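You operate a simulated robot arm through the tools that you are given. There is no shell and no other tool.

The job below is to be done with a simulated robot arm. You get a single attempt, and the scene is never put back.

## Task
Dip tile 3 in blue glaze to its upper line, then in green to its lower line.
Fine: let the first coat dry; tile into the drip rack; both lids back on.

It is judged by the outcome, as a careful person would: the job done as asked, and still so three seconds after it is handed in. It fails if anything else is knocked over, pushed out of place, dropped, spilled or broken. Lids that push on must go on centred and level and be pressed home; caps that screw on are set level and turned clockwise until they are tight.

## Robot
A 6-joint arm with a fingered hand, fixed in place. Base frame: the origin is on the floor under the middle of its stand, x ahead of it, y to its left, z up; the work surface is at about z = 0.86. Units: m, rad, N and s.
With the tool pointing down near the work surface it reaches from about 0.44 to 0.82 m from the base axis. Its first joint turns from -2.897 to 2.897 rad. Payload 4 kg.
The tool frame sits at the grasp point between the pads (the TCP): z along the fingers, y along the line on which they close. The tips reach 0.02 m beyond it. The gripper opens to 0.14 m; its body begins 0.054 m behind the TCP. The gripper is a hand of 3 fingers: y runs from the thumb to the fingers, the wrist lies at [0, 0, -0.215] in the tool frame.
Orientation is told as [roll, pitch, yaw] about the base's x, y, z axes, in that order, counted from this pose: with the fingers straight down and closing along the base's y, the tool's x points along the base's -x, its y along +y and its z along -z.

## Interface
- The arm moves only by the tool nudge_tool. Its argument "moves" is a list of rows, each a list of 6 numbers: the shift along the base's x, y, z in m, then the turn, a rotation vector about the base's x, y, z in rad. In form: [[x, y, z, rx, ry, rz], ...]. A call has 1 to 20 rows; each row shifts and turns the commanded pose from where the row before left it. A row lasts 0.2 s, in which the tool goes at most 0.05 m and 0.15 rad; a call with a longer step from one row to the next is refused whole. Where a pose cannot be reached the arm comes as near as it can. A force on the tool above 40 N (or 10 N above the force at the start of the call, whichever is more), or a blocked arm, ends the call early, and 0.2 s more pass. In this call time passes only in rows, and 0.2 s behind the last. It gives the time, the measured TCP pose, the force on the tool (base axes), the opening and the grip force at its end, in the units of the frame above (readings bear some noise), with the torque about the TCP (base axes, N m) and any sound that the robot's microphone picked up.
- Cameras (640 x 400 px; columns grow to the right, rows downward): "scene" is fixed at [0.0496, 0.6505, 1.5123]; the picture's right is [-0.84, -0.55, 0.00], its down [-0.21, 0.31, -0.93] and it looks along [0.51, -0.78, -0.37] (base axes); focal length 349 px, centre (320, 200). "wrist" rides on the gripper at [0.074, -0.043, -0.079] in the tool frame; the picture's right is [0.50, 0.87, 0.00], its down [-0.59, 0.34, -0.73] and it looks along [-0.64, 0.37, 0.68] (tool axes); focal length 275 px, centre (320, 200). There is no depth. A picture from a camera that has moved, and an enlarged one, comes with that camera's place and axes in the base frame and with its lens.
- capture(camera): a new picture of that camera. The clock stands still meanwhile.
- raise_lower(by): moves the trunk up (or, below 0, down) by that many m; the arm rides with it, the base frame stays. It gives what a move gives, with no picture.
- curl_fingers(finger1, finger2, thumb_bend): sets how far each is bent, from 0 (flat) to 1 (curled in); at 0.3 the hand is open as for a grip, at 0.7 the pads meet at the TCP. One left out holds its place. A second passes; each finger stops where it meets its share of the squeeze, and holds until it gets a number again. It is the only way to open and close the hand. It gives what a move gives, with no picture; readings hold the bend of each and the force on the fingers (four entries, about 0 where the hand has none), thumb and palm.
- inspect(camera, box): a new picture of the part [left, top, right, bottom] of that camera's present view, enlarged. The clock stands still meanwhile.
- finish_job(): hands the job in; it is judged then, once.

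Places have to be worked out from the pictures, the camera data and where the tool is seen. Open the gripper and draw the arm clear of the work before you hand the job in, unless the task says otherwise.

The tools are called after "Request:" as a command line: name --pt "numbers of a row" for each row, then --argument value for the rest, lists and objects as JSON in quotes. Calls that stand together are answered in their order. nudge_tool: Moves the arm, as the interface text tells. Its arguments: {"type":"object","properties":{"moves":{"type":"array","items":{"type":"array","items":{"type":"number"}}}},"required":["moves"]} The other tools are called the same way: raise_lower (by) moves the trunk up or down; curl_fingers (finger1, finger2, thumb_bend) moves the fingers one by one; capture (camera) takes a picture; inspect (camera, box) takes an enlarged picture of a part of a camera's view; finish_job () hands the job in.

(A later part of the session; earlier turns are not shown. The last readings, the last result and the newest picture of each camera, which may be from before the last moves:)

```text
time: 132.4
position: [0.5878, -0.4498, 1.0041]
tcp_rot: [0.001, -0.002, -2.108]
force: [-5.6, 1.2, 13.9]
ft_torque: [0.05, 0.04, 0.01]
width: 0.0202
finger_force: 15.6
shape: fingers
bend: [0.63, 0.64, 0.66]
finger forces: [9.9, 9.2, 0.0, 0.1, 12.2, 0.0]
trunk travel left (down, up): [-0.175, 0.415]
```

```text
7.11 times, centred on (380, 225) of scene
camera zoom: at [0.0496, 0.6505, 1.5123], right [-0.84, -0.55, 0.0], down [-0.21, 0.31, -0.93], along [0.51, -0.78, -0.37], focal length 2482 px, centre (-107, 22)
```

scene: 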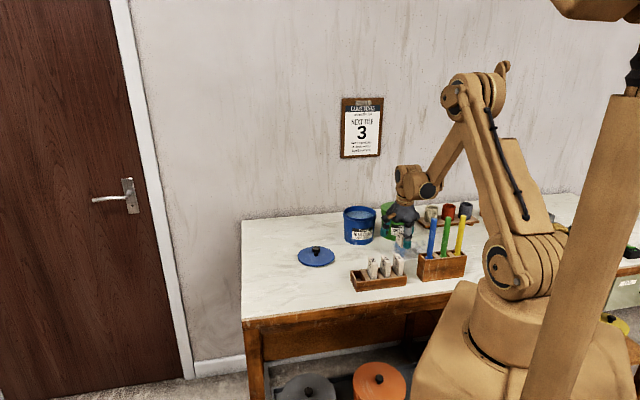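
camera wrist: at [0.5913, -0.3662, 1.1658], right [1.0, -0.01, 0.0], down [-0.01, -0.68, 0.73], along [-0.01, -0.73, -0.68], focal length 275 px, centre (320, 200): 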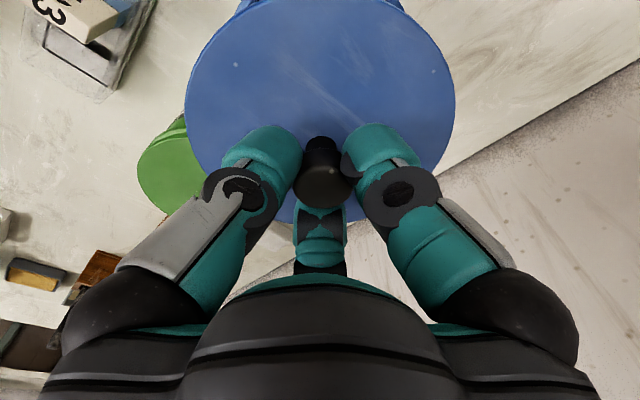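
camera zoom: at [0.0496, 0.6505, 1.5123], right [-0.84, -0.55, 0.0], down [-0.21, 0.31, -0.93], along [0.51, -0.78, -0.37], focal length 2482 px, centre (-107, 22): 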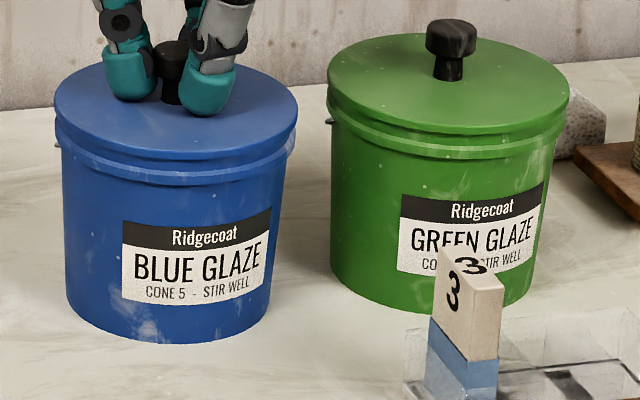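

I take the same crop as before removal, to compare the lid height exactly.

Request:
inspect --camera "scene" --box '[320, 140, 430, 250]'

Request:
inspect --camera "scene" --box '[340, 210, 380, 235]'

Request:
inspect --camera "scene" --box '[378, 205, 418, 230]'

```text
3.64 times, centred on (375, 195) of scene
camera zoom: at [0.0496, 0.6505, 1.5123], right [-0.84, -0.55, 0.0], down [-0.21, 0.31, -0.93], along [0.51, -0.78, -0.37], focal length 1269 px, centre (120, 218)
```

zoom: 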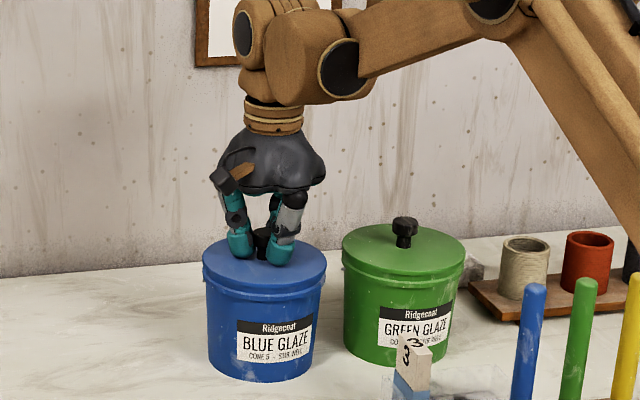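

```text
16.00 times, centred on (360, 222) of scene
camera zoom: at [0.0496, 0.6505, 1.5123], right [-0.84, -0.55, 0.0], down [-0.21, 0.31, -0.93], along [0.51, -0.78, -0.37], focal length 5584 px, centre (-320, -160)
```

zoom: 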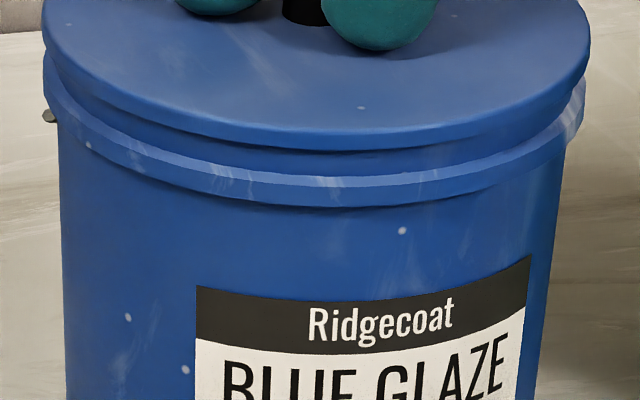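

```text
16.00 times, centred on (398, 218) of scene
camera zoom: at [0.0496, 0.6505, 1.5123], right [-0.84, -0.55, 0.0], down [-0.21, 0.31, -0.93], along [0.51, -0.78, -0.37], focal length 5584 px, centre (-928, -80)
```

zoom: 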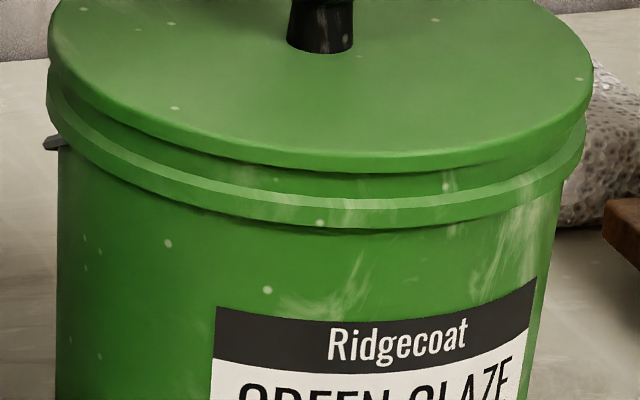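

The blue skirt sits at least as close to the pot's ring as the green one, so it looks seated. To be sure it is home, I release, and press evenly on the lid with the three open fingertips as happened before removal (contact then was at TCP z 1.0035).

Request:
nudge_tool --pt "0 0 0.002 0 0 0"

Request:
curl_fingers --finger1 0.58 --finger2 0.58 --thumb_bend 0.58

```text
time: 132.8
position: [0.5896, -0.4504, 1.0046]
tcp_rot: [0.001, -0.001, -2.107]
force: [-8.1, 6.5, 3.0]
ft_torque: [0.09, 0.1, -0.04]
width: 0.0209
finger_force: 14.8
shape: fingers
bend: [0.63, 0.64, 0.66]
finger forces: [9.5, 8.3, 0.1, 0.1, 12.0, 0.0]
trunk travel left (down, up): [-0.175, 0.415]
```

```text
time: 133.8
position: [0.5899, -0.4508, 1.0046]
tcp_rot: [0.0, -0.002, -2.108]
force: [0.6, -1.0, 0.4]
ft_torque: [0.01, -0.03, -0.02]
width: 0.0411
finger_force: 0.1
shape: fingers
bend: [0.57, 0.57, 0.57]
finger forces: [0.2, 0.0, 0.0, 0.1, 0.6, 0.1]
trunk travel left (down, up): [-0.175, 0.415]
```

Released cleanly. Now I press down with the three upright fingertips around the knob.

Request:
nudge_tool --pt "0 0 -0.001 0 0 0" --pt "0 0 -0.001 0 0 0" --pt "0 0 -0.001 0 0 0"

```text
time: 134.6
position: [0.5888, -0.4507, 1.0049]
tcp_rot: [0.003, -0.001, -2.107]
force: [2.7, -0.6, 29.7]
ft_torque: [0.39, 0.56, 0.0]
width: 0.0402
finger_force: 14.8
shape: fingers
bend: [0.57, 0.57, 0.58]
finger forces: [3.8, 2.9, 0.0, 0.0, 23.7, 0.0]
trunk travel left (down, up): [-0.175, 0.415]
```

Request:
nudge_tool --pt "0 0 -0.001 0 0 0" --pt "0 0 -0.001 0 0 0" --pt "0 0 -0.001 0 0 0"

```text
time: 135.1
position: [0.5891, -0.4506, 1.0044]
tcp_rot: [0.002, -0.002, -2.106]
force: [0.6, 0.2, 28.1]
ft_torque: [0.39, 0.55, 0.01]
width: 0.04
finger_force: 15.0
shape: fingers
bend: [0.57, 0.57, 0.58]
finger forces: [3.9, 2.8, 0.1, 0.1, 22.1, 0.0]
trunk travel left (down, up): [-0.175, 0.415]
stopped in row 2: the force on the tool passed its limit at 43 N (the readings are from after the stop); the commanded pose is now the measured one
```

It took 43 N without moving, at the same height as before removal, so the blue lid is home. I rise and go over the green lid's knob.

Request:
nudge_tool --pt "0 0 0.03 0 0 0" --pt "0 0 0.04 0 0 0" --pt "-0.027 -0.028 0.03 0 0 0" --pt "-0.027 -0.028 0.02 0 0 0" --pt "-0.027 -0.028 0 0 0 0" --pt "-0.027 -0.028 0 0 0 0"

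Request:
curl_fingers --finger1 0.45 --finger2 0.45 --thumb_bend 0.45

Request:
capture --camera "wrist"

Request:
inspect --camera "scene" --box '[330, 150, 450, 270]'

```text
time: 136.5
position: [0.4828, -0.5655, 1.1211]
tcp_rot: [0.0, -0.001, -2.107]
force: [0.7, -0.8, -0.4]
ft_torque: [0.01, 0.0, -0.02]
width: 0.0415
finger_force: 0.0
shape: fingers
bend: [0.57, 0.57, 0.57]
finger forces: [0.0, 0.0, 0.1, 0.0, 0.1, 0.0]
trunk travel left (down, up): [-0.175, 0.415]
heard: snap
```

```text
time: 137.5
position: [0.484, -0.5653, 1.1209]
tcp_rot: [0.0, -0.002, -2.11]
force: [0.1, -0.2, 0.9]
ft_torque: [0.01, -0.02, 0.03]
width: 0.0789
finger_force: 0.0
shape: fingers
bend: [0.45, 0.45, 0.45]
finger forces: [0.1, 0.0, 0.0, 0.0, 0.0, 0.1]
trunk travel left (down, up): [-0.175, 0.415]
```

```text
taken
camera wrist: at [0.4846, -0.4802, 1.1994], right [1.0, -0.01, 0.0], down [-0.01, -0.68, 0.73], along [-0.01, -0.73, -0.68], focal length 275 px, centre (320, 200)
```

wrist: 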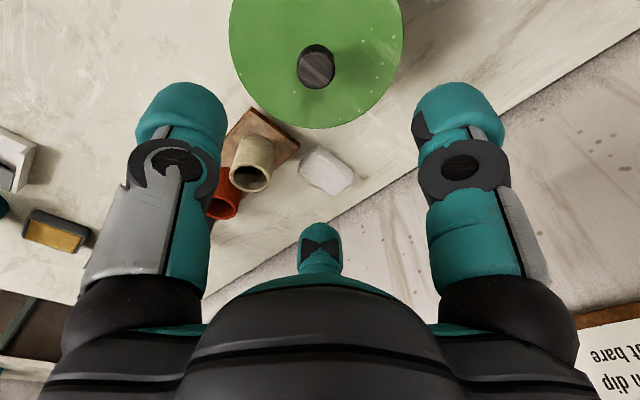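

```text
3.33 times, centred on (390, 210) of scene
camera zoom: at [0.0496, 0.6505, 1.5123], right [-0.84, -0.55, 0.0], down [-0.21, 0.31, -0.93], along [0.51, -0.78, -0.37], focal length 1163 px, centre (87, 167)
```

zoom: 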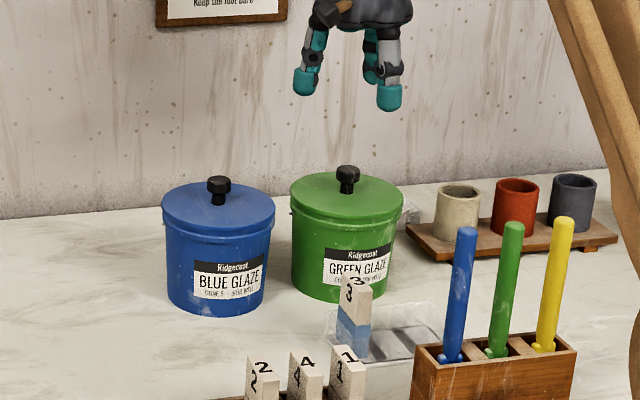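

A snap was heard during the rise, which could mean the blue lid popped loose as the fingers passed the knob. I inspect the blue lid closely.

Request:
inspect --camera "scene" --box '[340, 210, 380, 235]'

Request:
inspect --camera "scene" --box '[335, 198, 385, 248]'

```text
16.00 times, centred on (360, 222) of scene
camera zoom: at [0.0496, 0.6505, 1.5123], right [-0.84, -0.55, 0.0], down [-0.21, 0.31, -0.93], along [0.51, -0.78, -0.37], focal length 5584 px, centre (-320, -160)
```

zoom: 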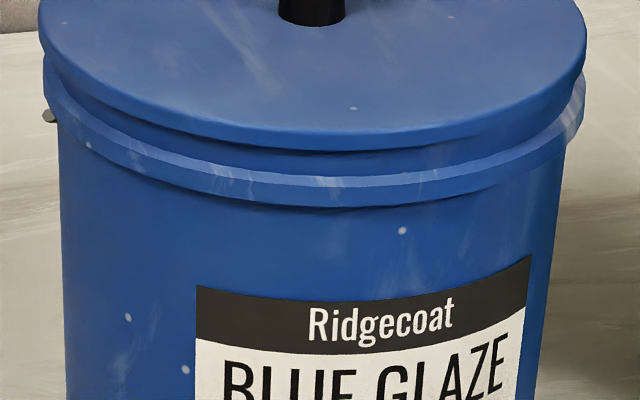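

```text
8.00 times, centred on (360, 223) of scene
camera zoom: at [0.0496, 0.6505, 1.5123], right [-0.84, -0.55, 0.0], down [-0.21, 0.31, -0.93], along [0.51, -0.78, -0.37], focal length 2792 px, centre (0, 16)
```

zoom: 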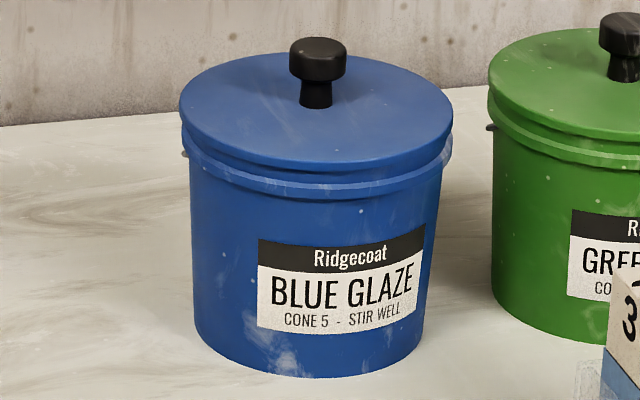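

I compare with the crop taken before the lid was ever touched.

Request:
inspect --camera "scene" --box '[320, 140, 430, 250]'

Request:
inspect --camera "scene" --box '[330, 190, 490, 300]'

```text
3.64 times, centred on (375, 195) of scene
camera zoom: at [0.0496, 0.6505, 1.5123], right [-0.84, -0.55, 0.0], down [-0.21, 0.31, -0.93], along [0.51, -0.78, -0.37], focal length 1269 px, centre (120, 218)
```

zoom: 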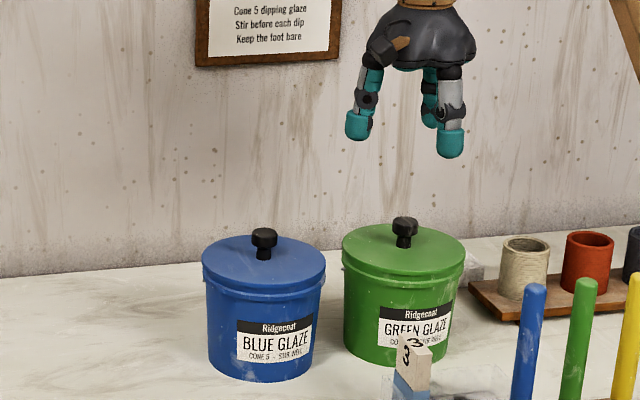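

```text
3.64 times, centred on (410, 245) of scene
camera zoom: at [0.0496, 0.6505, 1.5123], right [-0.84, -0.55, 0.0], down [-0.21, 0.31, -0.93], along [0.51, -0.78, -0.37], focal length 1269 px, centre (-7, 36)
```

zoom: 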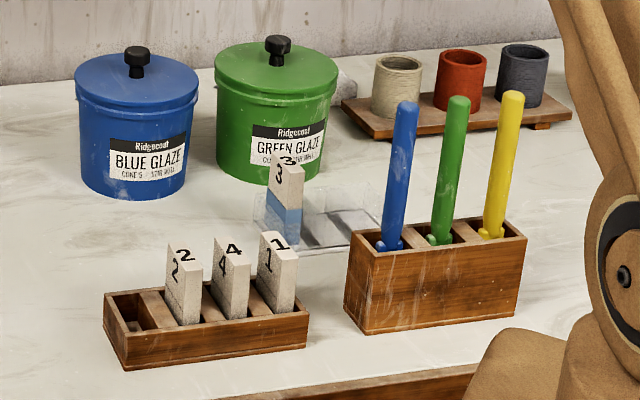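

Height is unchanged within a fraction of a millimetre and it looks level; the snap may have been it clicking home under the 43 N press. I'll verify both lids again at the end. Now I locate the green knob.

Request:
inspect --camera "wrist" --box '[220, 0, 420, 135]'

```text
2.96 times, centred on (320, 68) of wrist
camera zoom: at [0.4846, -0.4802, 1.1994], right [1.0, -0.01, 0.0], down [-0.01, -0.68, 0.73], along [-0.01, -0.73, -0.68], focal length 816 px, centre (320, 593)
```

zoom: 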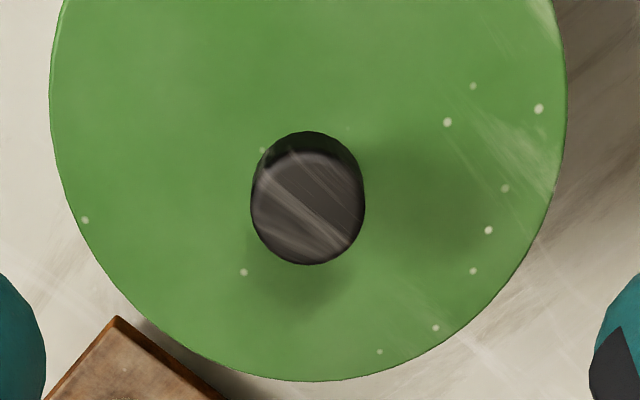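

The green knob is at (0.481, −0.5594). I centre, descend to z 1.045, and check.

Request:
nudge_tool --pt "-0.0028 0.006 -0.03 0 0 0" --pt "0 0 -0.03 0 0 0" --pt "0 0 -0.015 0 0 0"

Request:
capture --camera "wrist"

```text
time: 138.3
position: [0.4798, -0.5594, 1.047]
tcp_rot: [-0.001, -0.002, -2.109]
force: [0.1, 0.1, 0.1]
ft_torque: [0.0, -0.03, -0.01]
width: 0.0794
finger_force: 0.0
shape: fingers
bend: [0.45, 0.45, 0.45]
finger forces: [0.1, 0.1, 0.1, 0.0, 0.1, 0.0]
trunk travel left (down, up): [-0.175, 0.415]
```

```text
taken
camera wrist: at [0.4807, -0.4748, 1.1254], right [1.0, -0.01, 0.0], down [-0.01, -0.68, 0.73], along [-0.01, -0.73, -0.68], focal length 275 px, centre (320, 200)
```

wrist: 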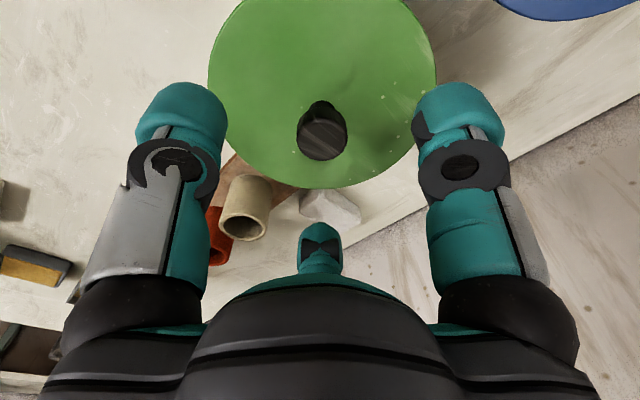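

Aligned. I lower to about 1.010 and grip the green knob.

Request:
nudge_tool --pt "0 -0.0005 -0.02 0 0 0" --pt "0 0 -0.013 0 0 0" --pt "0 0 -0.004 0 0 0"

Request:
curl_fingers --finger1 0.7 --finger2 0.7 --thumb_bend 0.7

```text
time: 139.1
position: [0.4789, -0.5584, 1.0107]
tcp_rot: [0.001, -0.002, -2.107]
force: [0.4, -0.7, -0.1]
ft_torque: [-0.02, 0.02, -0.01]
width: 0.0793
finger_force: 0.1
shape: fingers
bend: [0.45, 0.45, 0.45]
finger forces: [0.0, 0.0, 0.0, 0.1, 0.1, 0.0]
trunk travel left (down, up): [-0.175, 0.415]
```

```text
time: 140.1
position: [0.4786, -0.5596, 1.0101]
tcp_rot: [-0.001, 0.001, -2.108]
force: [-0.8, 1.3, -2.5]
ft_torque: [-0.01, -0.03, 0.01]
width: 0.0216
finger_force: 13.3
shape: fingers
bend: [0.63, 0.64, 0.65]
finger forces: [8.5, 7.9, 0.0, 0.0, 10.3, 0.0]
trunk travel left (down, up): [-0.175, 0.415]
```

Gripped at (0.479, −0.5595, 1.010), which I note. I lift gently to feel how strongly a seated lid holds.

Request:
nudge_tool --pt "0 0 0.001 0 0 0" --pt "0 0 0.001 0 0 0"

Request:
nudge_tool --pt "0 0 0.001 0 0 0" --pt "0 0 0.001 0 0 0"

```text
time: 140.7
position: [0.4793, -0.5581, 1.012]
tcp_rot: [-0.002, -0.002, -2.108]
force: [0.4, -0.1, -0.7]
ft_torque: [0.02, -0.02, -0.01]
width: 0.0213
finger_force: 14.0
shape: fingers
bend: [0.63, 0.64, 0.65]
finger forces: [8.8, 8.4, 0.1, 0.1, 10.2, 0.0]
trunk travel left (down, up): [-0.175, 0.415]
heard: snap
```

```text
time: 141.3
position: [0.4797, -0.5586, 1.014]
tcp_rot: [0.0, -0.003, -2.108]
force: [-0.6, 0.3, -0.7]
ft_torque: [0.0, 0.02, 0.01]
width: 0.0211
finger_force: 14.0
shape: fingers
bend: [0.63, 0.64, 0.65]
finger forces: [8.8, 8.5, 0.1, 0.0, 10.3, 0.1]
trunk travel left (down, up): [-0.175, 0.415]
```

The lid came free with only a light pull. I carry it over to the clear spot where the blue lid lay.

Request:
nudge_tool --pt "0 0 0.03 0 0 0" --pt "0 0 0.04 0 0 0" --pt "0 0 0.03 0 0 0" --pt "0.0201 0.0398 0 0 0 0" --pt "0.0201 0.0398 0 0 0 0" --pt "0.0201 0.0398 0 0 0 0" --pt "0.0201 0.0398 0 0 0 0" --pt "0.0201 0.0398 0 0 0 0" --pt "0.0201 0.0398 0 0 0 0" --pt "0.0201 0.0398 0 0 0 0" --pt "0.0201 0.0398 0 0 0 0" --pt "0 0 -0.04 0 0 0" --pt "0 0 -0.05 0 0 0" --pt "0 0 -0.05 0 0 0" --pt "0 0 -0.04 0 0 0"

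Request:
inspect --camera "scene" --box '[270, 160, 440, 270]'

```text
time: 144.5
position: [0.6395, -0.2418, 0.9339]
tcp_rot: [-0.001, -0.001, -2.109]
force: [-0.3, 0.6, -0.1]
ft_torque: [-0.02, -0.01, 0.01]
width: 0.0213
finger_force: 14.3
shape: fingers
bend: [0.63, 0.64, 0.66]
finger forces: [8.8, 8.6, 0.0, 0.0, 10.0, 0.1]
trunk travel left (down, up): [-0.175, 0.415]
```

```text
3.64 times, centred on (355, 215) of scene
camera zoom: at [0.0496, 0.6505, 1.5123], right [-0.84, -0.55, 0.0], down [-0.21, 0.31, -0.93], along [0.51, -0.78, -0.37], focal length 1269 px, centre (193, 146)
```

zoom: 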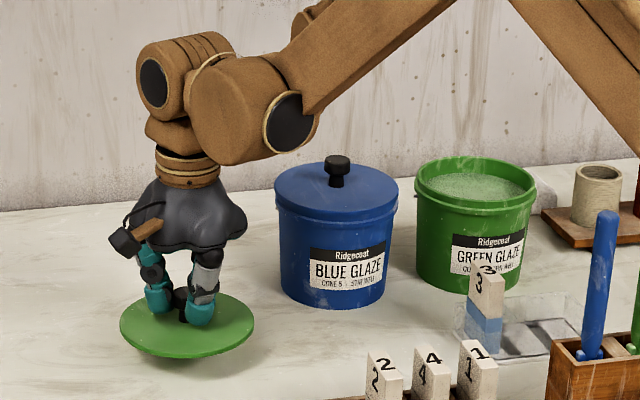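

The green lid is level over clear bench. I lower it to contact, expected near TCP z 0.906.

Request:
nudge_tool --pt "0 0 -0.015 0 0 0" --pt "0 0 -0.006 0 0 0" --pt "0 0 -0.003 0 0 0" --pt "0 0 -0.002 0 0 0" --pt "0 0 -0.002 0 0 0"

```text
time: 145.7
position: [0.6411, -0.2398, 0.9077]
tcp_rot: [0.0, -0.001, -2.109]
force: [0.2, 0.4, -0.2]
ft_torque: [-0.02, -0.01, -0.05]
width: 0.0208
finger_force: 13.9
shape: fingers
bend: [0.63, 0.64, 0.66]
finger forces: [9.0, 8.7, 0.0, 0.0, 10.0, 0.1]
trunk travel left (down, up): [-0.175, 0.415]
```

No contact yet at 0.9077; I go on in 1 mm steps.

Request:
nudge_tool --pt "0 0 -0.001 0 0 0" --pt "0 0 -0.001 0 0 0"

```text
time: 146.3
position: [0.64, -0.24, 0.9055]
tcp_rot: [0.0, -0.003, -2.109]
force: [1.3, 0.0, 6.3]
ft_torque: [0.0, -0.03, 0.0]
width: 0.0214
finger_force: 14.8
shape: fingers
bend: [0.63, 0.64, 0.66]
finger forces: [9.7, 9.4, 0.0, 0.0, 10.4, 0.1]
trunk travel left (down, up): [-0.175, 0.415]
```

Contact. The tips have about 6 mm over the lid this time, so I open here and rise.

Request:
curl_fingers --finger1 0.45 --finger2 0.45 --thumb_bend 0.45

Request:
nudge_tool --pt "0 0 0.01 0 0 0" --pt "0 0 0.04 0 0 0" --pt "0 0 0.05 0 0 0" --pt "0 0 0.05 0 0 0" --pt "0 0 0.05 0 0 0" --pt "0 0 0.05 0 0 0"

Request:
inspect --camera "scene" --box '[270, 160, 440, 270]'

```text
time: 147.3
position: [0.6402, -0.2406, 0.9052]
tcp_rot: [0.0, -0.001, -2.108]
force: [0.1, 0.4, -0.2]
ft_torque: [-0.02, 0.05, -0.02]
width: 0.0793
finger_force: 0.1
shape: fingers
bend: [0.45, 0.45, 0.45]
finger forces: [0.1, 0.0, 0.0, 0.0, 0.1, 0.0]
trunk travel left (down, up): [-0.175, 0.415]
```

```text
time: 148.7
position: [0.6416, -0.242, 1.1559]
tcp_rot: [0.001, -0.001, -2.108]
force: [0.2, -0.7, 0.1]
ft_torque: [-0.04, -0.04, 0.02]
width: 0.0792
finger_force: 0.0
shape: fingers
bend: [0.45, 0.45, 0.45]
finger forces: [0.1, 0.1, 0.0, 0.1, 0.1, 0.0]
trunk travel left (down, up): [-0.175, 0.415]
```

```text
3.64 times, centred on (355, 215) of scene
camera zoom: at [0.0496, 0.6505, 1.5123], right [-0.84, -0.55, 0.0], down [-0.21, 0.31, -0.93], along [0.51, -0.78, -0.37], focal length 1269 px, centre (193, 146)
```

zoom: 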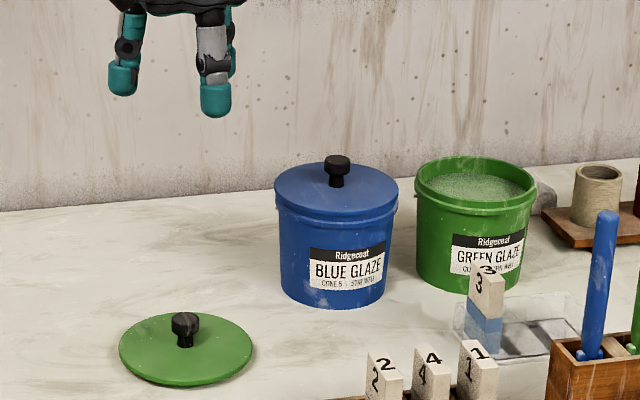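

The green lid lies clear. Next the green stick, near (0.2523, −0.3567): I go above it with the thumb pointing toward the robot so that the fingers pass diagonally between its neighbours.

Request:
nudge_tool --pt "-0.0432 -0.0127 0.005 0 0 -0.125" --pt "-0.0432 -0.0127 0.005 0 0 -0.123" --pt "-0.0432 -0.0127 0.005 0 0 0" --pt "-0.0432 -0.0127 0.005 0 0 0" --pt "-0.0432 -0.0127 0 0 0 0" --pt "-0.0432 -0.0127 0 0 0 0" --pt "-0.0432 -0.0127 0 0 0 0" --pt "-0.0432 -0.0127 0 0 0 0" --pt "-0.0432 -0.0127 0 0 0 0"

Request:
curl_fingers --finger1 0.58 --finger2 0.58 --thumb_bend 0.58

Request:
capture --camera "wrist"

Request:
inspect --camera "wrist" --box '[230, 0, 390, 150]'

```text
time: 150.7
position: [0.2517, -0.3524, 1.1739]
tcp_rot: [0.0, 0.0, -2.355]
force: [0.1, 0.5, 0.3]
ft_torque: [0.0, -0.03, 0.0]
width: 0.0793
finger_force: 0.1
shape: fingers
bend: [0.45, 0.45, 0.45]
finger forces: [0.1, 0.0, 0.1, 0.0, 0.1, 0.0]
trunk travel left (down, up): [-0.175, 0.415]
```

```text
time: 151.7
position: [0.2531, -0.3537, 1.1736]
tcp_rot: [-0.001, -0.003, -2.356]
force: [-0.1, 0.4, -0.5]
ft_torque: [-0.05, -0.01, -0.01]
width: 0.0419
finger_force: 0.1
shape: fingers
bend: [0.57, 0.57, 0.57]
finger forces: [0.0, 0.0, 0.0, 0.0, 0.0, 0.0]
trunk travel left (down, up): [-0.175, 0.415]
```

```text
taken
camera wrist: at [0.2754, -0.2703, 1.2533], right [0.97, -0.26, 0.0], down [-0.17, -0.66, 0.74], along [-0.19, -0.71, -0.68], focal length 275 px, centre (320, 200)
```

wrist: 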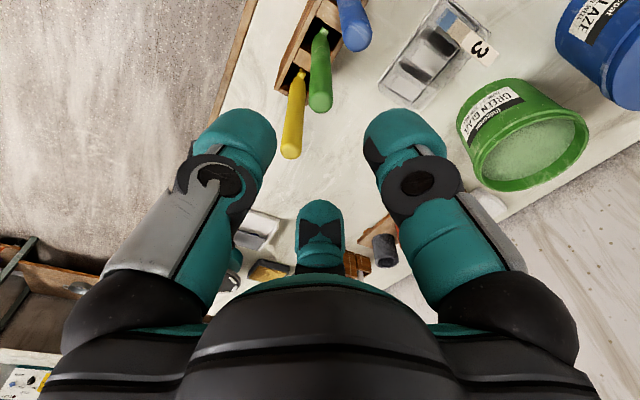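

```text
2.67 times, centred on (310, 75) of wrist
camera zoom: at [0.2754, -0.2703, 1.2533], right [0.97, -0.26, 0.0], down [-0.17, -0.66, 0.74], along [-0.19, -0.71, -0.68], focal length 734 px, centre (347, 533)
```

zoom: 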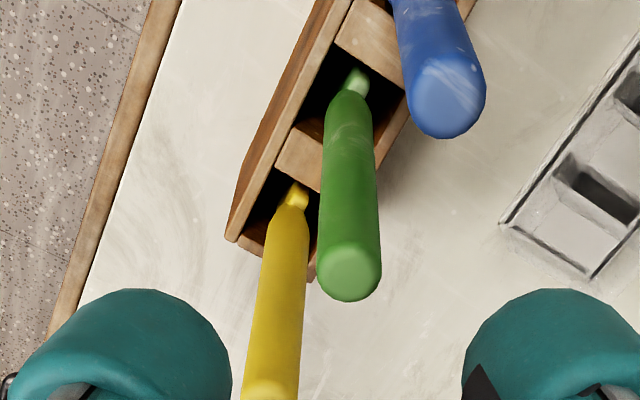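

The green stick's top is at about (0.2525, −0.359). I centre and go down to z 1.11 for a second look.

Request:
nudge_tool --pt "0 -0.0058 -0.03 0 0 0" --pt "0 0 -0.028 0 0 0"

Request:
capture --camera "wrist"

Request:
inspect --camera "scene" --box '[390, 170, 490, 290]'

```text
time: 152.3
position: [0.2528, -0.3604, 1.115]
tcp_rot: [0.0, -0.003, -2.355]
force: [-0.1, -0.6, 0.1]
ft_torque: [0.03, -0.02, 0.01]
width: 0.0419
finger_force: 0.1
shape: fingers
bend: [0.57, 0.57, 0.57]
finger forces: [0.1, 0.0, 0.0, 0.0, 0.1, 0.1]
trunk travel left (down, up): [-0.175, 0.415]
```

```text
taken
camera wrist: at [0.274, -0.2767, 1.1937], right [0.97, -0.26, 0.0], down [-0.17, -0.66, 0.73], along [-0.19, -0.71, -0.68], focal length 275 px, centre (320, 200)
```

wrist: 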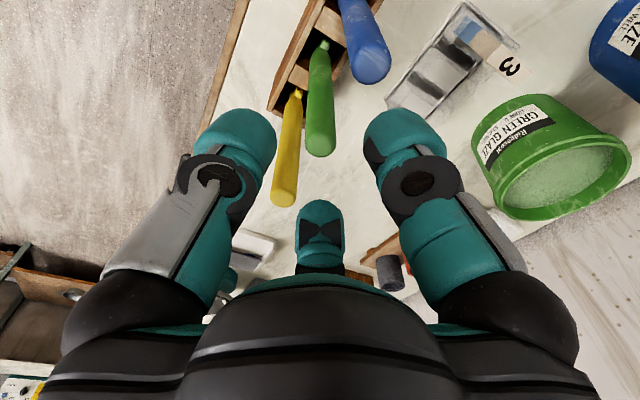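

```text
3.33 times, centred on (440, 230) of scene
camera zoom: at [0.0496, 0.6505, 1.5123], right [-0.84, -0.55, 0.0], down [-0.21, 0.31, -0.93], along [0.51, -0.78, -0.37], focal length 1163 px, centre (-80, 100)
```

zoom: 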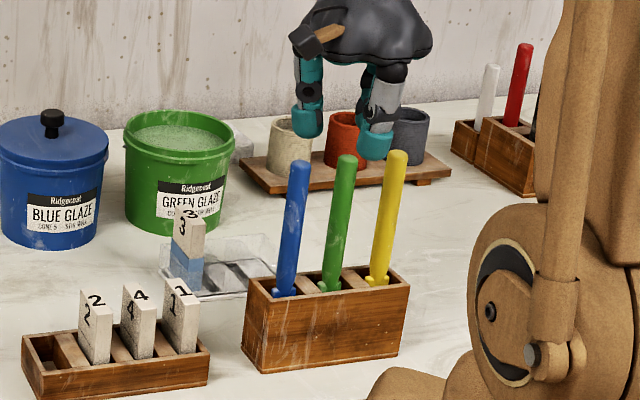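

Centred within 2 mm. I correct and descend around the green stick in small steps.

Request:
nudge_tool --pt "0 0.0017 -0.01 0 0 0" --pt "0 0 -0.015 0 0 0" --pt "0 0 -0.015 0 0 0" --pt "0 0 -0.015 0 0 0" --pt "0 0 -0.013 0 0 0"

Request:
capture --camera "wrist"

```text
time: 153.5
position: [0.2504, -0.3581, 1.0479]
tcp_rot: [0.0, -0.003, -2.357]
force: [-1.1, 0.0, 0.5]
ft_torque: [0.0, -0.02, 0.03]
width: 0.0422
finger_force: 0.0
shape: fingers
bend: [0.57, 0.57, 0.57]
finger forces: [0.0, 0.1, 0.1, 0.0, 0.0, 0.0]
trunk travel left (down, up): [-0.175, 0.415]
```

```text
taken
camera wrist: at [0.2736, -0.2752, 1.126], right [0.97, -0.26, 0.0], down [-0.17, -0.66, 0.73], along [-0.19, -0.71, -0.68], focal length 275 px, centre (320, 200)
```

wrist: 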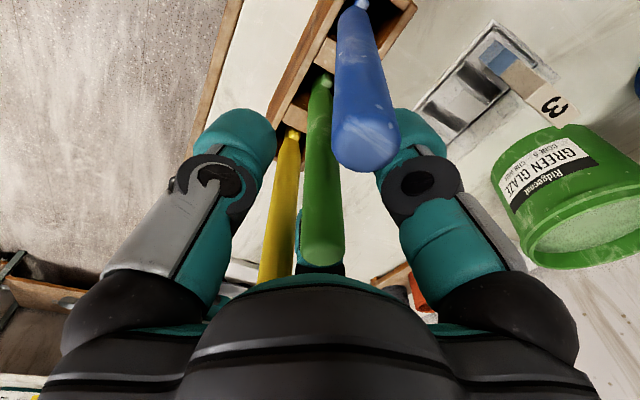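

No contact with the neighbours. I close on the green stick.

Request:
curl_fingers --finger1 0.7 --finger2 0.7 --thumb_bend 0.7

Request:
inspect --camera "scene" --box '[390, 170, 490, 290]'

```text
time: 154.5
position: [0.2516, -0.3581, 1.0468]
tcp_rot: [-0.001, -0.004, -2.355]
force: [-0.3, 0.3, 0.6]
ft_torque: [-0.02, -0.01, 0.01]
width: 0.0139
finger_force: 9.5
shape: fingers
bend: [0.66, 0.66, 0.67]
finger forces: [6.0, 6.0, 0.1, 0.0, 6.7, 0.0]
trunk travel left (down, up): [-0.175, 0.415]
```

```text
3.33 times, centred on (440, 230) of scene
camera zoom: at [0.0496, 0.6505, 1.5123], right [-0.84, -0.55, 0.0], down [-0.21, 0.31, -0.93], along [0.51, -0.78, -0.37], focal length 1163 px, centre (-80, 100)
```

zoom: 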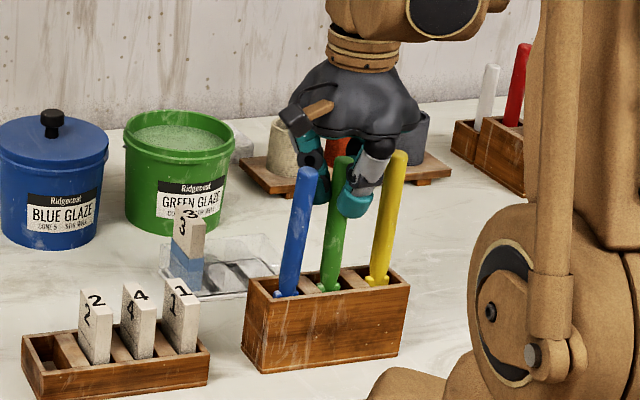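

The green stick is held. The blue one next to it leans slightly now in its slot, touched by a finger; I'll check it once I lift. I lift the green stick straight up.

Request:
nudge_tool --pt "0 0 0.01 0 0 0" --pt "0 0 0.02 0 0 0" --pt "0 0 0.03 0 0 0" --pt "0 0 0.03 0 0 0" --pt "0 0 0.03 0 0 0" --pt "0 0 0.03 0 0 0"

Request:
inspect --camera "scene" --box '[390, 130, 490, 290]'

Request:
capture --camera "wrist"

```text
time: 155.9
position: [0.2507, -0.3582, 1.197]
tcp_rot: [0.001, -0.002, -2.356]
force: [-0.5, -0.3, -0.4]
ft_torque: [0.0, 0.01, -0.03]
width: 0.0137
finger_force: 9.7
shape: fingers
bend: [0.66, 0.66, 0.67]
finger forces: [6.1, 6.0, 0.0, 0.0, 6.6, 0.1]
trunk travel left (down, up): [-0.175, 0.415]
```

```text
2.50 times, centred on (440, 210) of scene
camera zoom: at [0.0496, 0.6505, 1.5123], right [-0.84, -0.55, 0.0], down [-0.21, 0.31, -0.93], along [0.51, -0.78, -0.37], focal length 873 px, centre (20, 175)
```

zoom: 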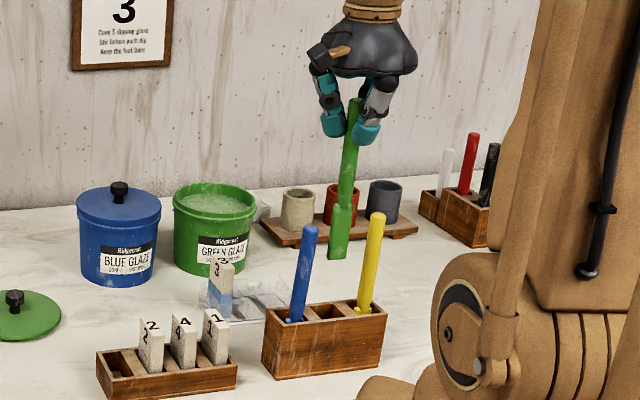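

```text
taken
camera wrist: at [0.2725, -0.2754, 1.2762], right [0.97, -0.26, 0.0], down [-0.17, -0.66, 0.74], along [-0.19, -0.71, -0.68], focal length 275 px, centre (320, 200)
```

wrist: 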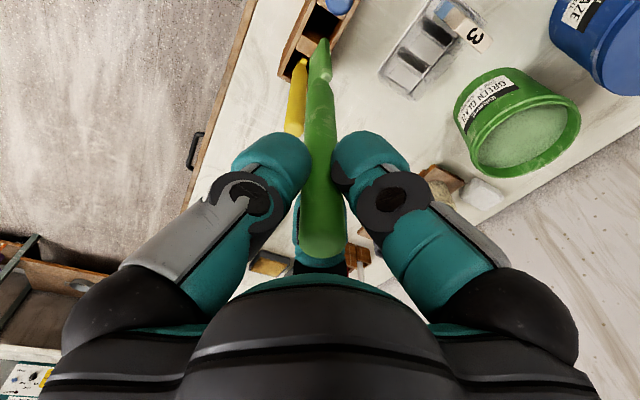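

I carry the green stick over the open green pot.

Request:
nudge_tool --pt "0.0327 -0.0288 0 0 0 0" --pt "0.0327 -0.0288 0 0 0 0" --pt "0.0327 -0.0288 0 0 0 0" --pt "0.0327 -0.0288 0 0 0 0" --pt "0.0327 -0.0288 0 0 0 0" --pt "0.0327 -0.0288 0 0 0 0" --pt "0.0327 -0.0288 0 0 0 0"

Request:
inspect --camera "scene" --box '[350, 130, 450, 260]'

Request:
capture --camera "wrist"

```text
time: 157.5
position: [0.4833, -0.5603, 1.1973]
tcp_rot: [-0.002, 0.0, -2.356]
force: [-0.5, 0.2, 0.0]
ft_torque: [-0.01, 0.03, -0.01]
width: 0.0134
finger_force: 9.2
shape: fingers
bend: [0.66, 0.66, 0.67]
finger forces: [6.1, 6.0, 0.1, 0.0, 6.4, 0.1]
trunk travel left (down, up): [-0.175, 0.415]
```

```text
3.08 times, centred on (400, 195) of scene
camera zoom: at [0.0496, 0.6505, 1.5123], right [-0.84, -0.55, 0.0], down [-0.21, 0.31, -0.93], along [0.51, -0.78, -0.37], focal length 1074 px, centre (74, 215)
```

zoom: 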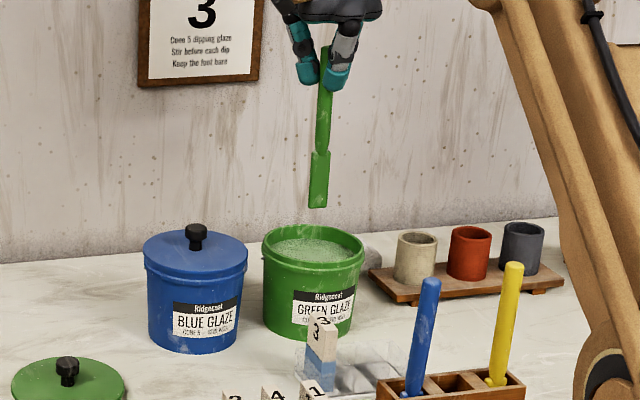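

```text
taken
camera wrist: at [0.505, -0.4782, 1.2778], right [0.97, -0.26, 0.0], down [-0.17, -0.66, 0.73], along [-0.19, -0.71, -0.68], focal length 275 px, centre (320, 200)
```

wrist: 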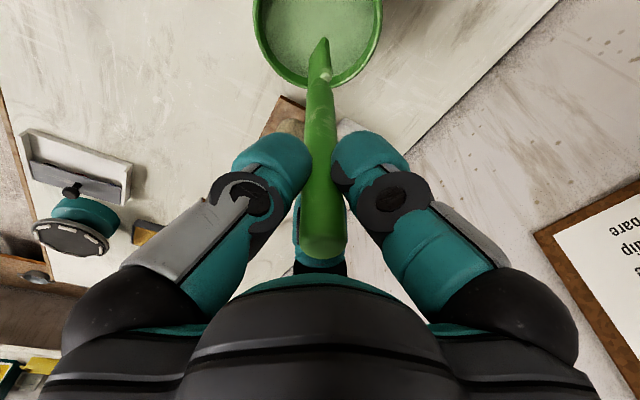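

Over the pot's centre. I lower the paddle gently into the green glaze, to the same depth as in the blue.

Request:
nudge_tool --pt "-0.003 0.0 -0.02 0 0 0" --pt "0 0 -0.02 0 0 0" --pt "0 0 -0.02 0 0 0" --pt "0 0 -0.01 0 0 0" --pt "0 0 -0.01 0 0 0" --pt "0 0 -0.01 0 0 0" --pt "0 0 -0.01 0 0 0" --pt "0 0 -0.01 0 0 0" --pt "0 0 -0.01 0 0 0" --pt "0 0 -0.01 0 0 0" --pt "0 0 -0.01 0 0 0"

Request:
inspect --camera "scene" --box '[370, 180, 430, 250]'

```text
time: 159.9
position: [0.4774, -0.5607, 1.0574]
tcp_rot: [-0.001, -0.002, -2.356]
force: [-1.3, -0.1, 0.3]
ft_torque: [0.01, 0.01, 0.02]
width: 0.0134
finger_force: 9.1
shape: fingers
bend: [0.66, 0.66, 0.67]
finger forces: [6.0, 6.0, 0.0, 0.1, 6.2, 0.0]
trunk travel left (down, up): [-0.175, 0.415]
```

```text
5.71 times, centred on (400, 215) of scene
camera zoom: at [0.0496, 0.6505, 1.5123], right [-0.84, -0.55, 0.0], down [-0.21, 0.31, -0.93], along [0.51, -0.78, -0.37], focal length 1994 px, centre (-137, 114)
```

zoom: 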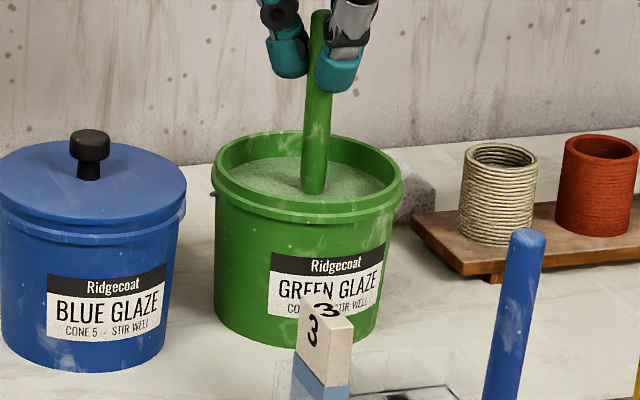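

In the glaze with no contact. I stir with the same wide circles as before, eight turns in all, some reversed.

Request:
nudge_tool --pt "0.011 0 0 0 0 0" --pt "0.011 0 0 0 0 0" --pt "-0.0029 0.011 0 0 0 0" --pt "-0.0081 0.0081 0 0 0 0" --pt "-0.011 0.0029 0 0 0 0" --pt "-0.011 -0.0029 0 0 0 0" --pt "-0.0081 -0.0081 0 0 0 0" --pt "-0.0029 -0.011 0 0 0 0" --pt "0.0029 -0.011 0 0 0 0" --pt "0.0081 -0.0081 0 0 0 0" --pt "0.011 -0.0029 0 0 0 0" --pt "0.011 0.0029 0 0 0 0" --pt "0.0081 0.0081 0 0 0 0" --pt "0.0029 0.011 0 0 0 0" --pt "-0.011 0 0 0 0 0" --pt "-0.011 0 0 0 0 0"

Request:
nudge_tool --pt "0.0125 0 0 0 0 0" --pt "0.0125 0 0 0 0 0" --pt "-0.0073 0.0177 0 0 0 0" --pt "-0.0177 0.0073 0 0 0 0" --pt "-0.0177 -0.0073 0 0 0 0" --pt "-0.0073 -0.0177 0 0 0 0" --pt "0.0073 -0.0177 0 0 0 0" --pt "0.0177 -0.0073 0 0 0 0" --pt "0.0177 0.0073 0 0 0 0" --pt "0.0073 0.0177 0 0 0 0" --pt "-0.0073 0.0177 0 0 0 0" --pt "-0.0177 0.0073 0 0 0 0" --pt "-0.0177 -0.0073 0 0 0 0" --pt "-0.0073 -0.0177 0 0 0 0" --pt "0.0073 -0.0177 0 0 0 0" --pt "0.0177 -0.0073 0 0 0 0" --pt "0.0177 0.0073 0 0 0 0" --pt "0.0073 0.0177 0 0 0 0" --pt "-0.0125 0 0 0 0 0" --pt "-0.0125 0 0 0 0 0"

Request:
nudge_tool --pt "0.0125 0 0 0 0 0" --pt "0.0125 0 0 0 0 0" --pt "-0.0073 -0.0177 0 0 0 0" --pt "-0.0177 -0.0073 0 0 0 0" --pt "-0.0177 0.0073 0 0 0 0" --pt "-0.0073 0.0177 0 0 0 0" --pt "0.0073 0.0177 0 0 0 0" --pt "0.0177 0.0073 0 0 0 0" --pt "0.0177 -0.0073 0 0 0 0" --pt "0.0073 -0.0177 0 0 0 0" --pt "-0.0073 -0.0177 0 0 0 0" --pt "-0.0177 -0.0073 0 0 0 0" --pt "-0.0177 0.0073 0 0 0 0" --pt "-0.0073 0.0177 0 0 0 0" --pt "0.0073 0.0177 0 0 0 0" --pt "0.0177 0.0073 0 0 0 0" --pt "0.0177 -0.0073 0 0 0 0" --pt "0.0073 -0.0177 0 0 0 0" --pt "-0.0125 0 0 0 0 0" --pt "-0.0125 0 0 0 0 0"

Request:
nudge_tool --pt "0.0125 0 0 0 0 0" --pt "0.0125 0 0 0 0 0" --pt "-0.0073 0.0177 0 0 0 0" --pt "-0.0177 0.0073 0 0 0 0" --pt "-0.0177 -0.0073 0 0 0 0" --pt "-0.0073 -0.0177 0 0 0 0" --pt "0.0073 -0.0177 0 0 0 0" --pt "0.0177 -0.0073 0 0 0 0" --pt "0.0177 0.0073 0 0 0 0" --pt "0.0073 0.0177 0 0 0 0" --pt "-0.0073 0.0177 0 0 0 0" --pt "-0.0177 0.0073 0 0 0 0" --pt "-0.0177 -0.0073 0 0 0 0" --pt "-0.0073 -0.0177 0 0 0 0" --pt "0.0073 -0.0177 0 0 0 0" --pt "0.0177 -0.0073 0 0 0 0" --pt "0.0177 0.0073 0 0 0 0" --pt "0.0073 0.0177 0 0 0 0" --pt "-0.0125 0 0 0 0 0" --pt "-0.0125 0 0 0 0 0"

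Request:
inspect --camera "scene" --box '[370, 180, 430, 250]'

```text
time: 163.3
position: [0.4774, -0.5598, 1.0579]
tcp_rot: [0.0, -0.003, -2.354]
force: [-0.1, -0.4, -0.1]
ft_torque: [0.0, 0.0, 0.0]
width: 0.0135
finger_force: 9.0
shape: fingers
bend: [0.66, 0.66, 0.67]
finger forces: [6.1, 5.9, 0.1, 0.1, 6.3, 0.0]
trunk travel left (down, up): [-0.175, 0.415]
```

```text
time: 167.5
position: [0.4779, -0.5591, 1.0562]
tcp_rot: [0.0, -0.002, -2.356]
force: [-0.1, -0.2, -1.3]
ft_torque: [0.02, -0.02, 0.01]
width: 0.0134
finger_force: 9.3
shape: fingers
bend: [0.66, 0.66, 0.67]
finger forces: [6.2, 6.1, 0.0, 0.1, 6.1, 0.0]
trunk travel left (down, up): [-0.175, 0.415]
```

```text
time: 171.7
position: [0.478, -0.5603, 1.058]
tcp_rot: [-0.001, -0.001, -2.357]
force: [-0.6, 0.7, -0.4]
ft_torque: [0.03, 0.0, 0.0]
width: 0.0134
finger_force: 9.2
shape: fingers
bend: [0.66, 0.66, 0.67]
finger forces: [6.3, 6.1, 0.0, 0.0, 6.0, 0.0]
trunk travel left (down, up): [-0.175, 0.415]
```

```text
time: 175.9
position: [0.4783, -0.5588, 1.0571]
tcp_rot: [0.0, -0.002, -2.356]
force: [-0.6, 1.0, -1.0]
ft_torque: [-0.01, 0.02, -0.03]
width: 0.0132
finger_force: 9.0
shape: fingers
bend: [0.66, 0.66, 0.67]
finger forces: [6.3, 6.1, 0.0, 0.1, 5.8, 0.0]
trunk travel left (down, up): [-0.175, 0.415]
```

```text
5.71 times, centred on (400, 215) of scene
camera zoom: at [0.0496, 0.6505, 1.5123], right [-0.84, -0.55, 0.0], down [-0.21, 0.31, -0.93], along [0.51, -0.78, -0.37], focal length 1994 px, centre (-137, 114)
```

zoom: 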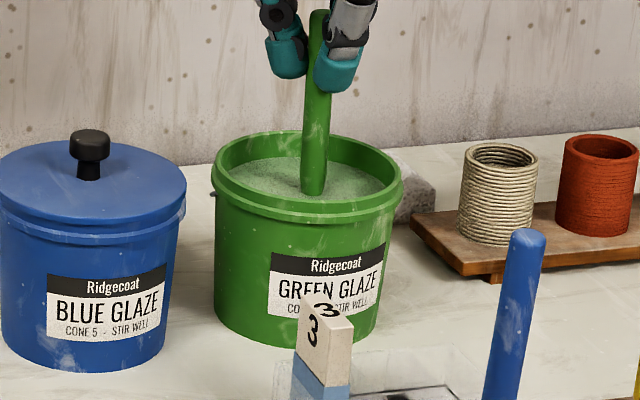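

Stirring went smoothly. I add two more turns to match the blue, then draw the stick out and let it drip.

Request:
nudge_tool --pt "0.0125 0 0 0 0 0" --pt "0.0125 0 0 0 0 0" --pt "-0.0073 -0.0177 0 0 0 0" --pt "-0.0177 -0.0073 0 0 0 0" --pt "-0.0177 0.0073 0 0 0 0" --pt "-0.0073 0.0177 0 0 0 0" --pt "0.0073 0.0177 0 0 0 0" --pt "0.0177 0.0073 0 0 0 0" --pt "0.0177 -0.0073 0 0 0 0" --pt "0.0073 -0.0177 0 0 0 0" --pt "-0.0073 -0.0177 0 0 0 0" --pt "-0.0177 -0.0073 0 0 0 0" --pt "-0.0177 0.0073 0 0 0 0" --pt "-0.0073 0.0177 0 0 0 0" --pt "0.0073 0.0177 0 0 0 0" --pt "0.0177 0.0073 0 0 0 0" --pt "0.0177 -0.0073 0 0 0 0" --pt "0.0073 -0.0177 0 0 0 0" --pt "-0.0125 0 0 0 0 0" --pt "-0.0125 0 0 0 0 0"

Request:
nudge_tool --pt "0 0 0.01 0 0 0" --pt "0 0 0.015 0 0 0" --pt "0 0 0.015 0 0 0" --pt "0 0 0.015 0 0 0" --pt "0 0 0.015 0 0 0" --pt "0 0 0.015 0 0 0" --pt "0 0 0 0 0 0" --pt "0 0 0 0 0 0" --pt "0 0 0 0 0 0" --pt "0 0 0 0 0 0" --pt "0 0 0 0 0 0" --pt "0 0 0 0 0 0" --pt "0 0 0 0 0 0" --pt "0 0 0 0 0 0" --pt "0 0 0 0 0 0" --pt "0 0 0 0 0 0" --pt "0 0 0 0 0 0" --pt "0 0 0 0 0 0" --pt "0 0 0.025 0 0 0" --pt "0 0 0.03 0 0 0"

Request:
nudge_tool --pt "0 0 0 0 0 0" --pt "0 0 0 0 0 0" --pt "0 0 0 0 0 0" --pt "0 0 0 0 0 0" --pt "0 0 0 0 0 0" --pt "0 0 0 0 0 0" --pt "0 0 0 0 0 0" --pt "0 0 0 0 0 0" --pt "0 0 0 0 0 0" --pt "0 0 0 0 0 0"

Request:
inspect --camera "scene" --box '[350, 130, 450, 260]'

```text
time: 180.1
position: [0.4769, -0.5589, 1.058]
tcp_rot: [-0.002, -0.001, -2.356]
force: [0.1, -0.2, -0.7]
ft_torque: [0.02, -0.04, 0.01]
width: 0.0132
finger_force: 9.5
shape: fingers
bend: [0.66, 0.66, 0.68]
finger forces: [6.4, 6.2, 0.0, 0.0, 5.6, 0.0]
trunk travel left (down, up): [-0.175, 0.415]
```

```text
time: 184.3
position: [0.4784, -0.5623, 1.1972]
tcp_rot: [0.0, 0.0, -2.356]
force: [-0.7, 0.5, -0.7]
ft_torque: [0.0, -0.02, -0.02]
width: 0.0132
finger_force: 9.4
shape: fingers
bend: [0.66, 0.66, 0.68]
finger forces: [6.4, 6.2, 0.0, 0.0, 5.7, 0.0]
trunk travel left (down, up): [-0.175, 0.415]
```

```text
time: 186.5
position: [0.4789, -0.5619, 1.197]
tcp_rot: [0.001, -0.001, -2.357]
force: [-0.8, 0.3, -0.5]
ft_torque: [0.0, 0.01, 0.03]
width: 0.0131
finger_force: 9.7
shape: fingers
bend: [0.66, 0.66, 0.68]
finger forces: [6.5, 6.2, 0.1, 0.0, 5.7, 0.0]
trunk travel left (down, up): [-0.175, 0.415]
```

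```text
3.08 times, centred on (400, 195) of scene
camera zoom: at [0.0496, 0.6505, 1.5123], right [-0.84, -0.55, 0.0], down [-0.21, 0.31, -0.93], along [0.51, -0.78, -0.37], focal length 1074 px, centre (74, 215)
```

zoom: 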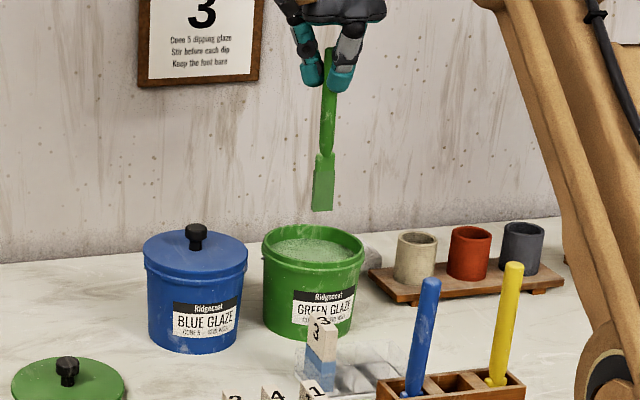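

The paddle carries a green coat and drips no more. I carry it back above its slot.

Request:
nudge_tool --pt "-0.0325 0.0291 0 0 0 0" --pt "-0.0325 0.0291 0 0 0 0" --pt "-0.0325 0.0291 0 0 0 0" --pt "-0.0325 0.0291 0 0 0 0" --pt "-0.0325 0.0291 0 0 0 0" --pt "-0.0325 0.0291 0 0 0 0" --pt "-0.0325 0.0291 0 0 0 0"

Request:
inspect --camera "wrist" --box '[230, 0, 390, 110]'

Request:
inspect --camera "scene" --box '[390, 130, 490, 290]'

```text
time: 188.1
position: [0.2492, -0.3558, 1.1989]
tcp_rot: [0.001, -0.004, -2.357]
force: [-1.2, 0.6, -0.2]
ft_torque: [-0.01, -0.01, 0.03]
width: 0.0131
finger_force: 9.5
shape: fingers
bend: [0.66, 0.66, 0.68]
finger forces: [6.5, 6.2, 0.1, 0.0, 5.5, 0.0]
trunk travel left (down, up): [-0.175, 0.415]
```

```text
3.64 times, centred on (310, 55) of wrist
camera zoom: at [0.2701, -0.2731, 1.2787], right [0.97, -0.26, 0.0], down [-0.17, -0.65, 0.74], along [-0.19, -0.71, -0.68], focal length 1001 px, centre (356, 727)
```

zoom: 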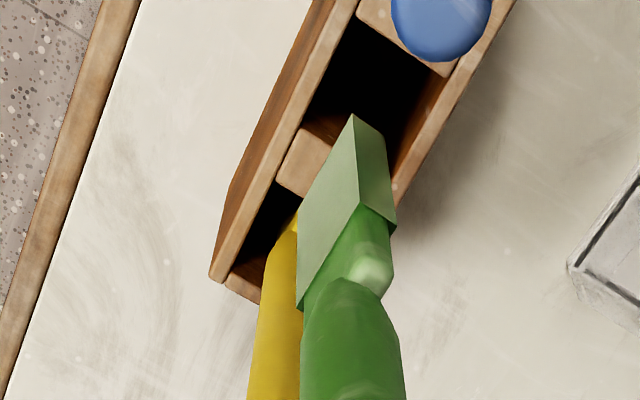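

```text
2.50 times, centred on (440, 210) of scene
camera zoom: at [0.0496, 0.6505, 1.5123], right [-0.84, -0.55, 0.0], down [-0.21, 0.31, -0.93], along [0.51, -0.78, -0.37], focal length 873 px, centre (20, 175)
```

zoom: 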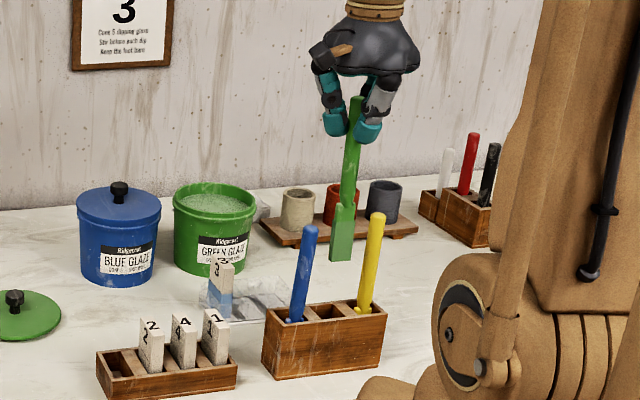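

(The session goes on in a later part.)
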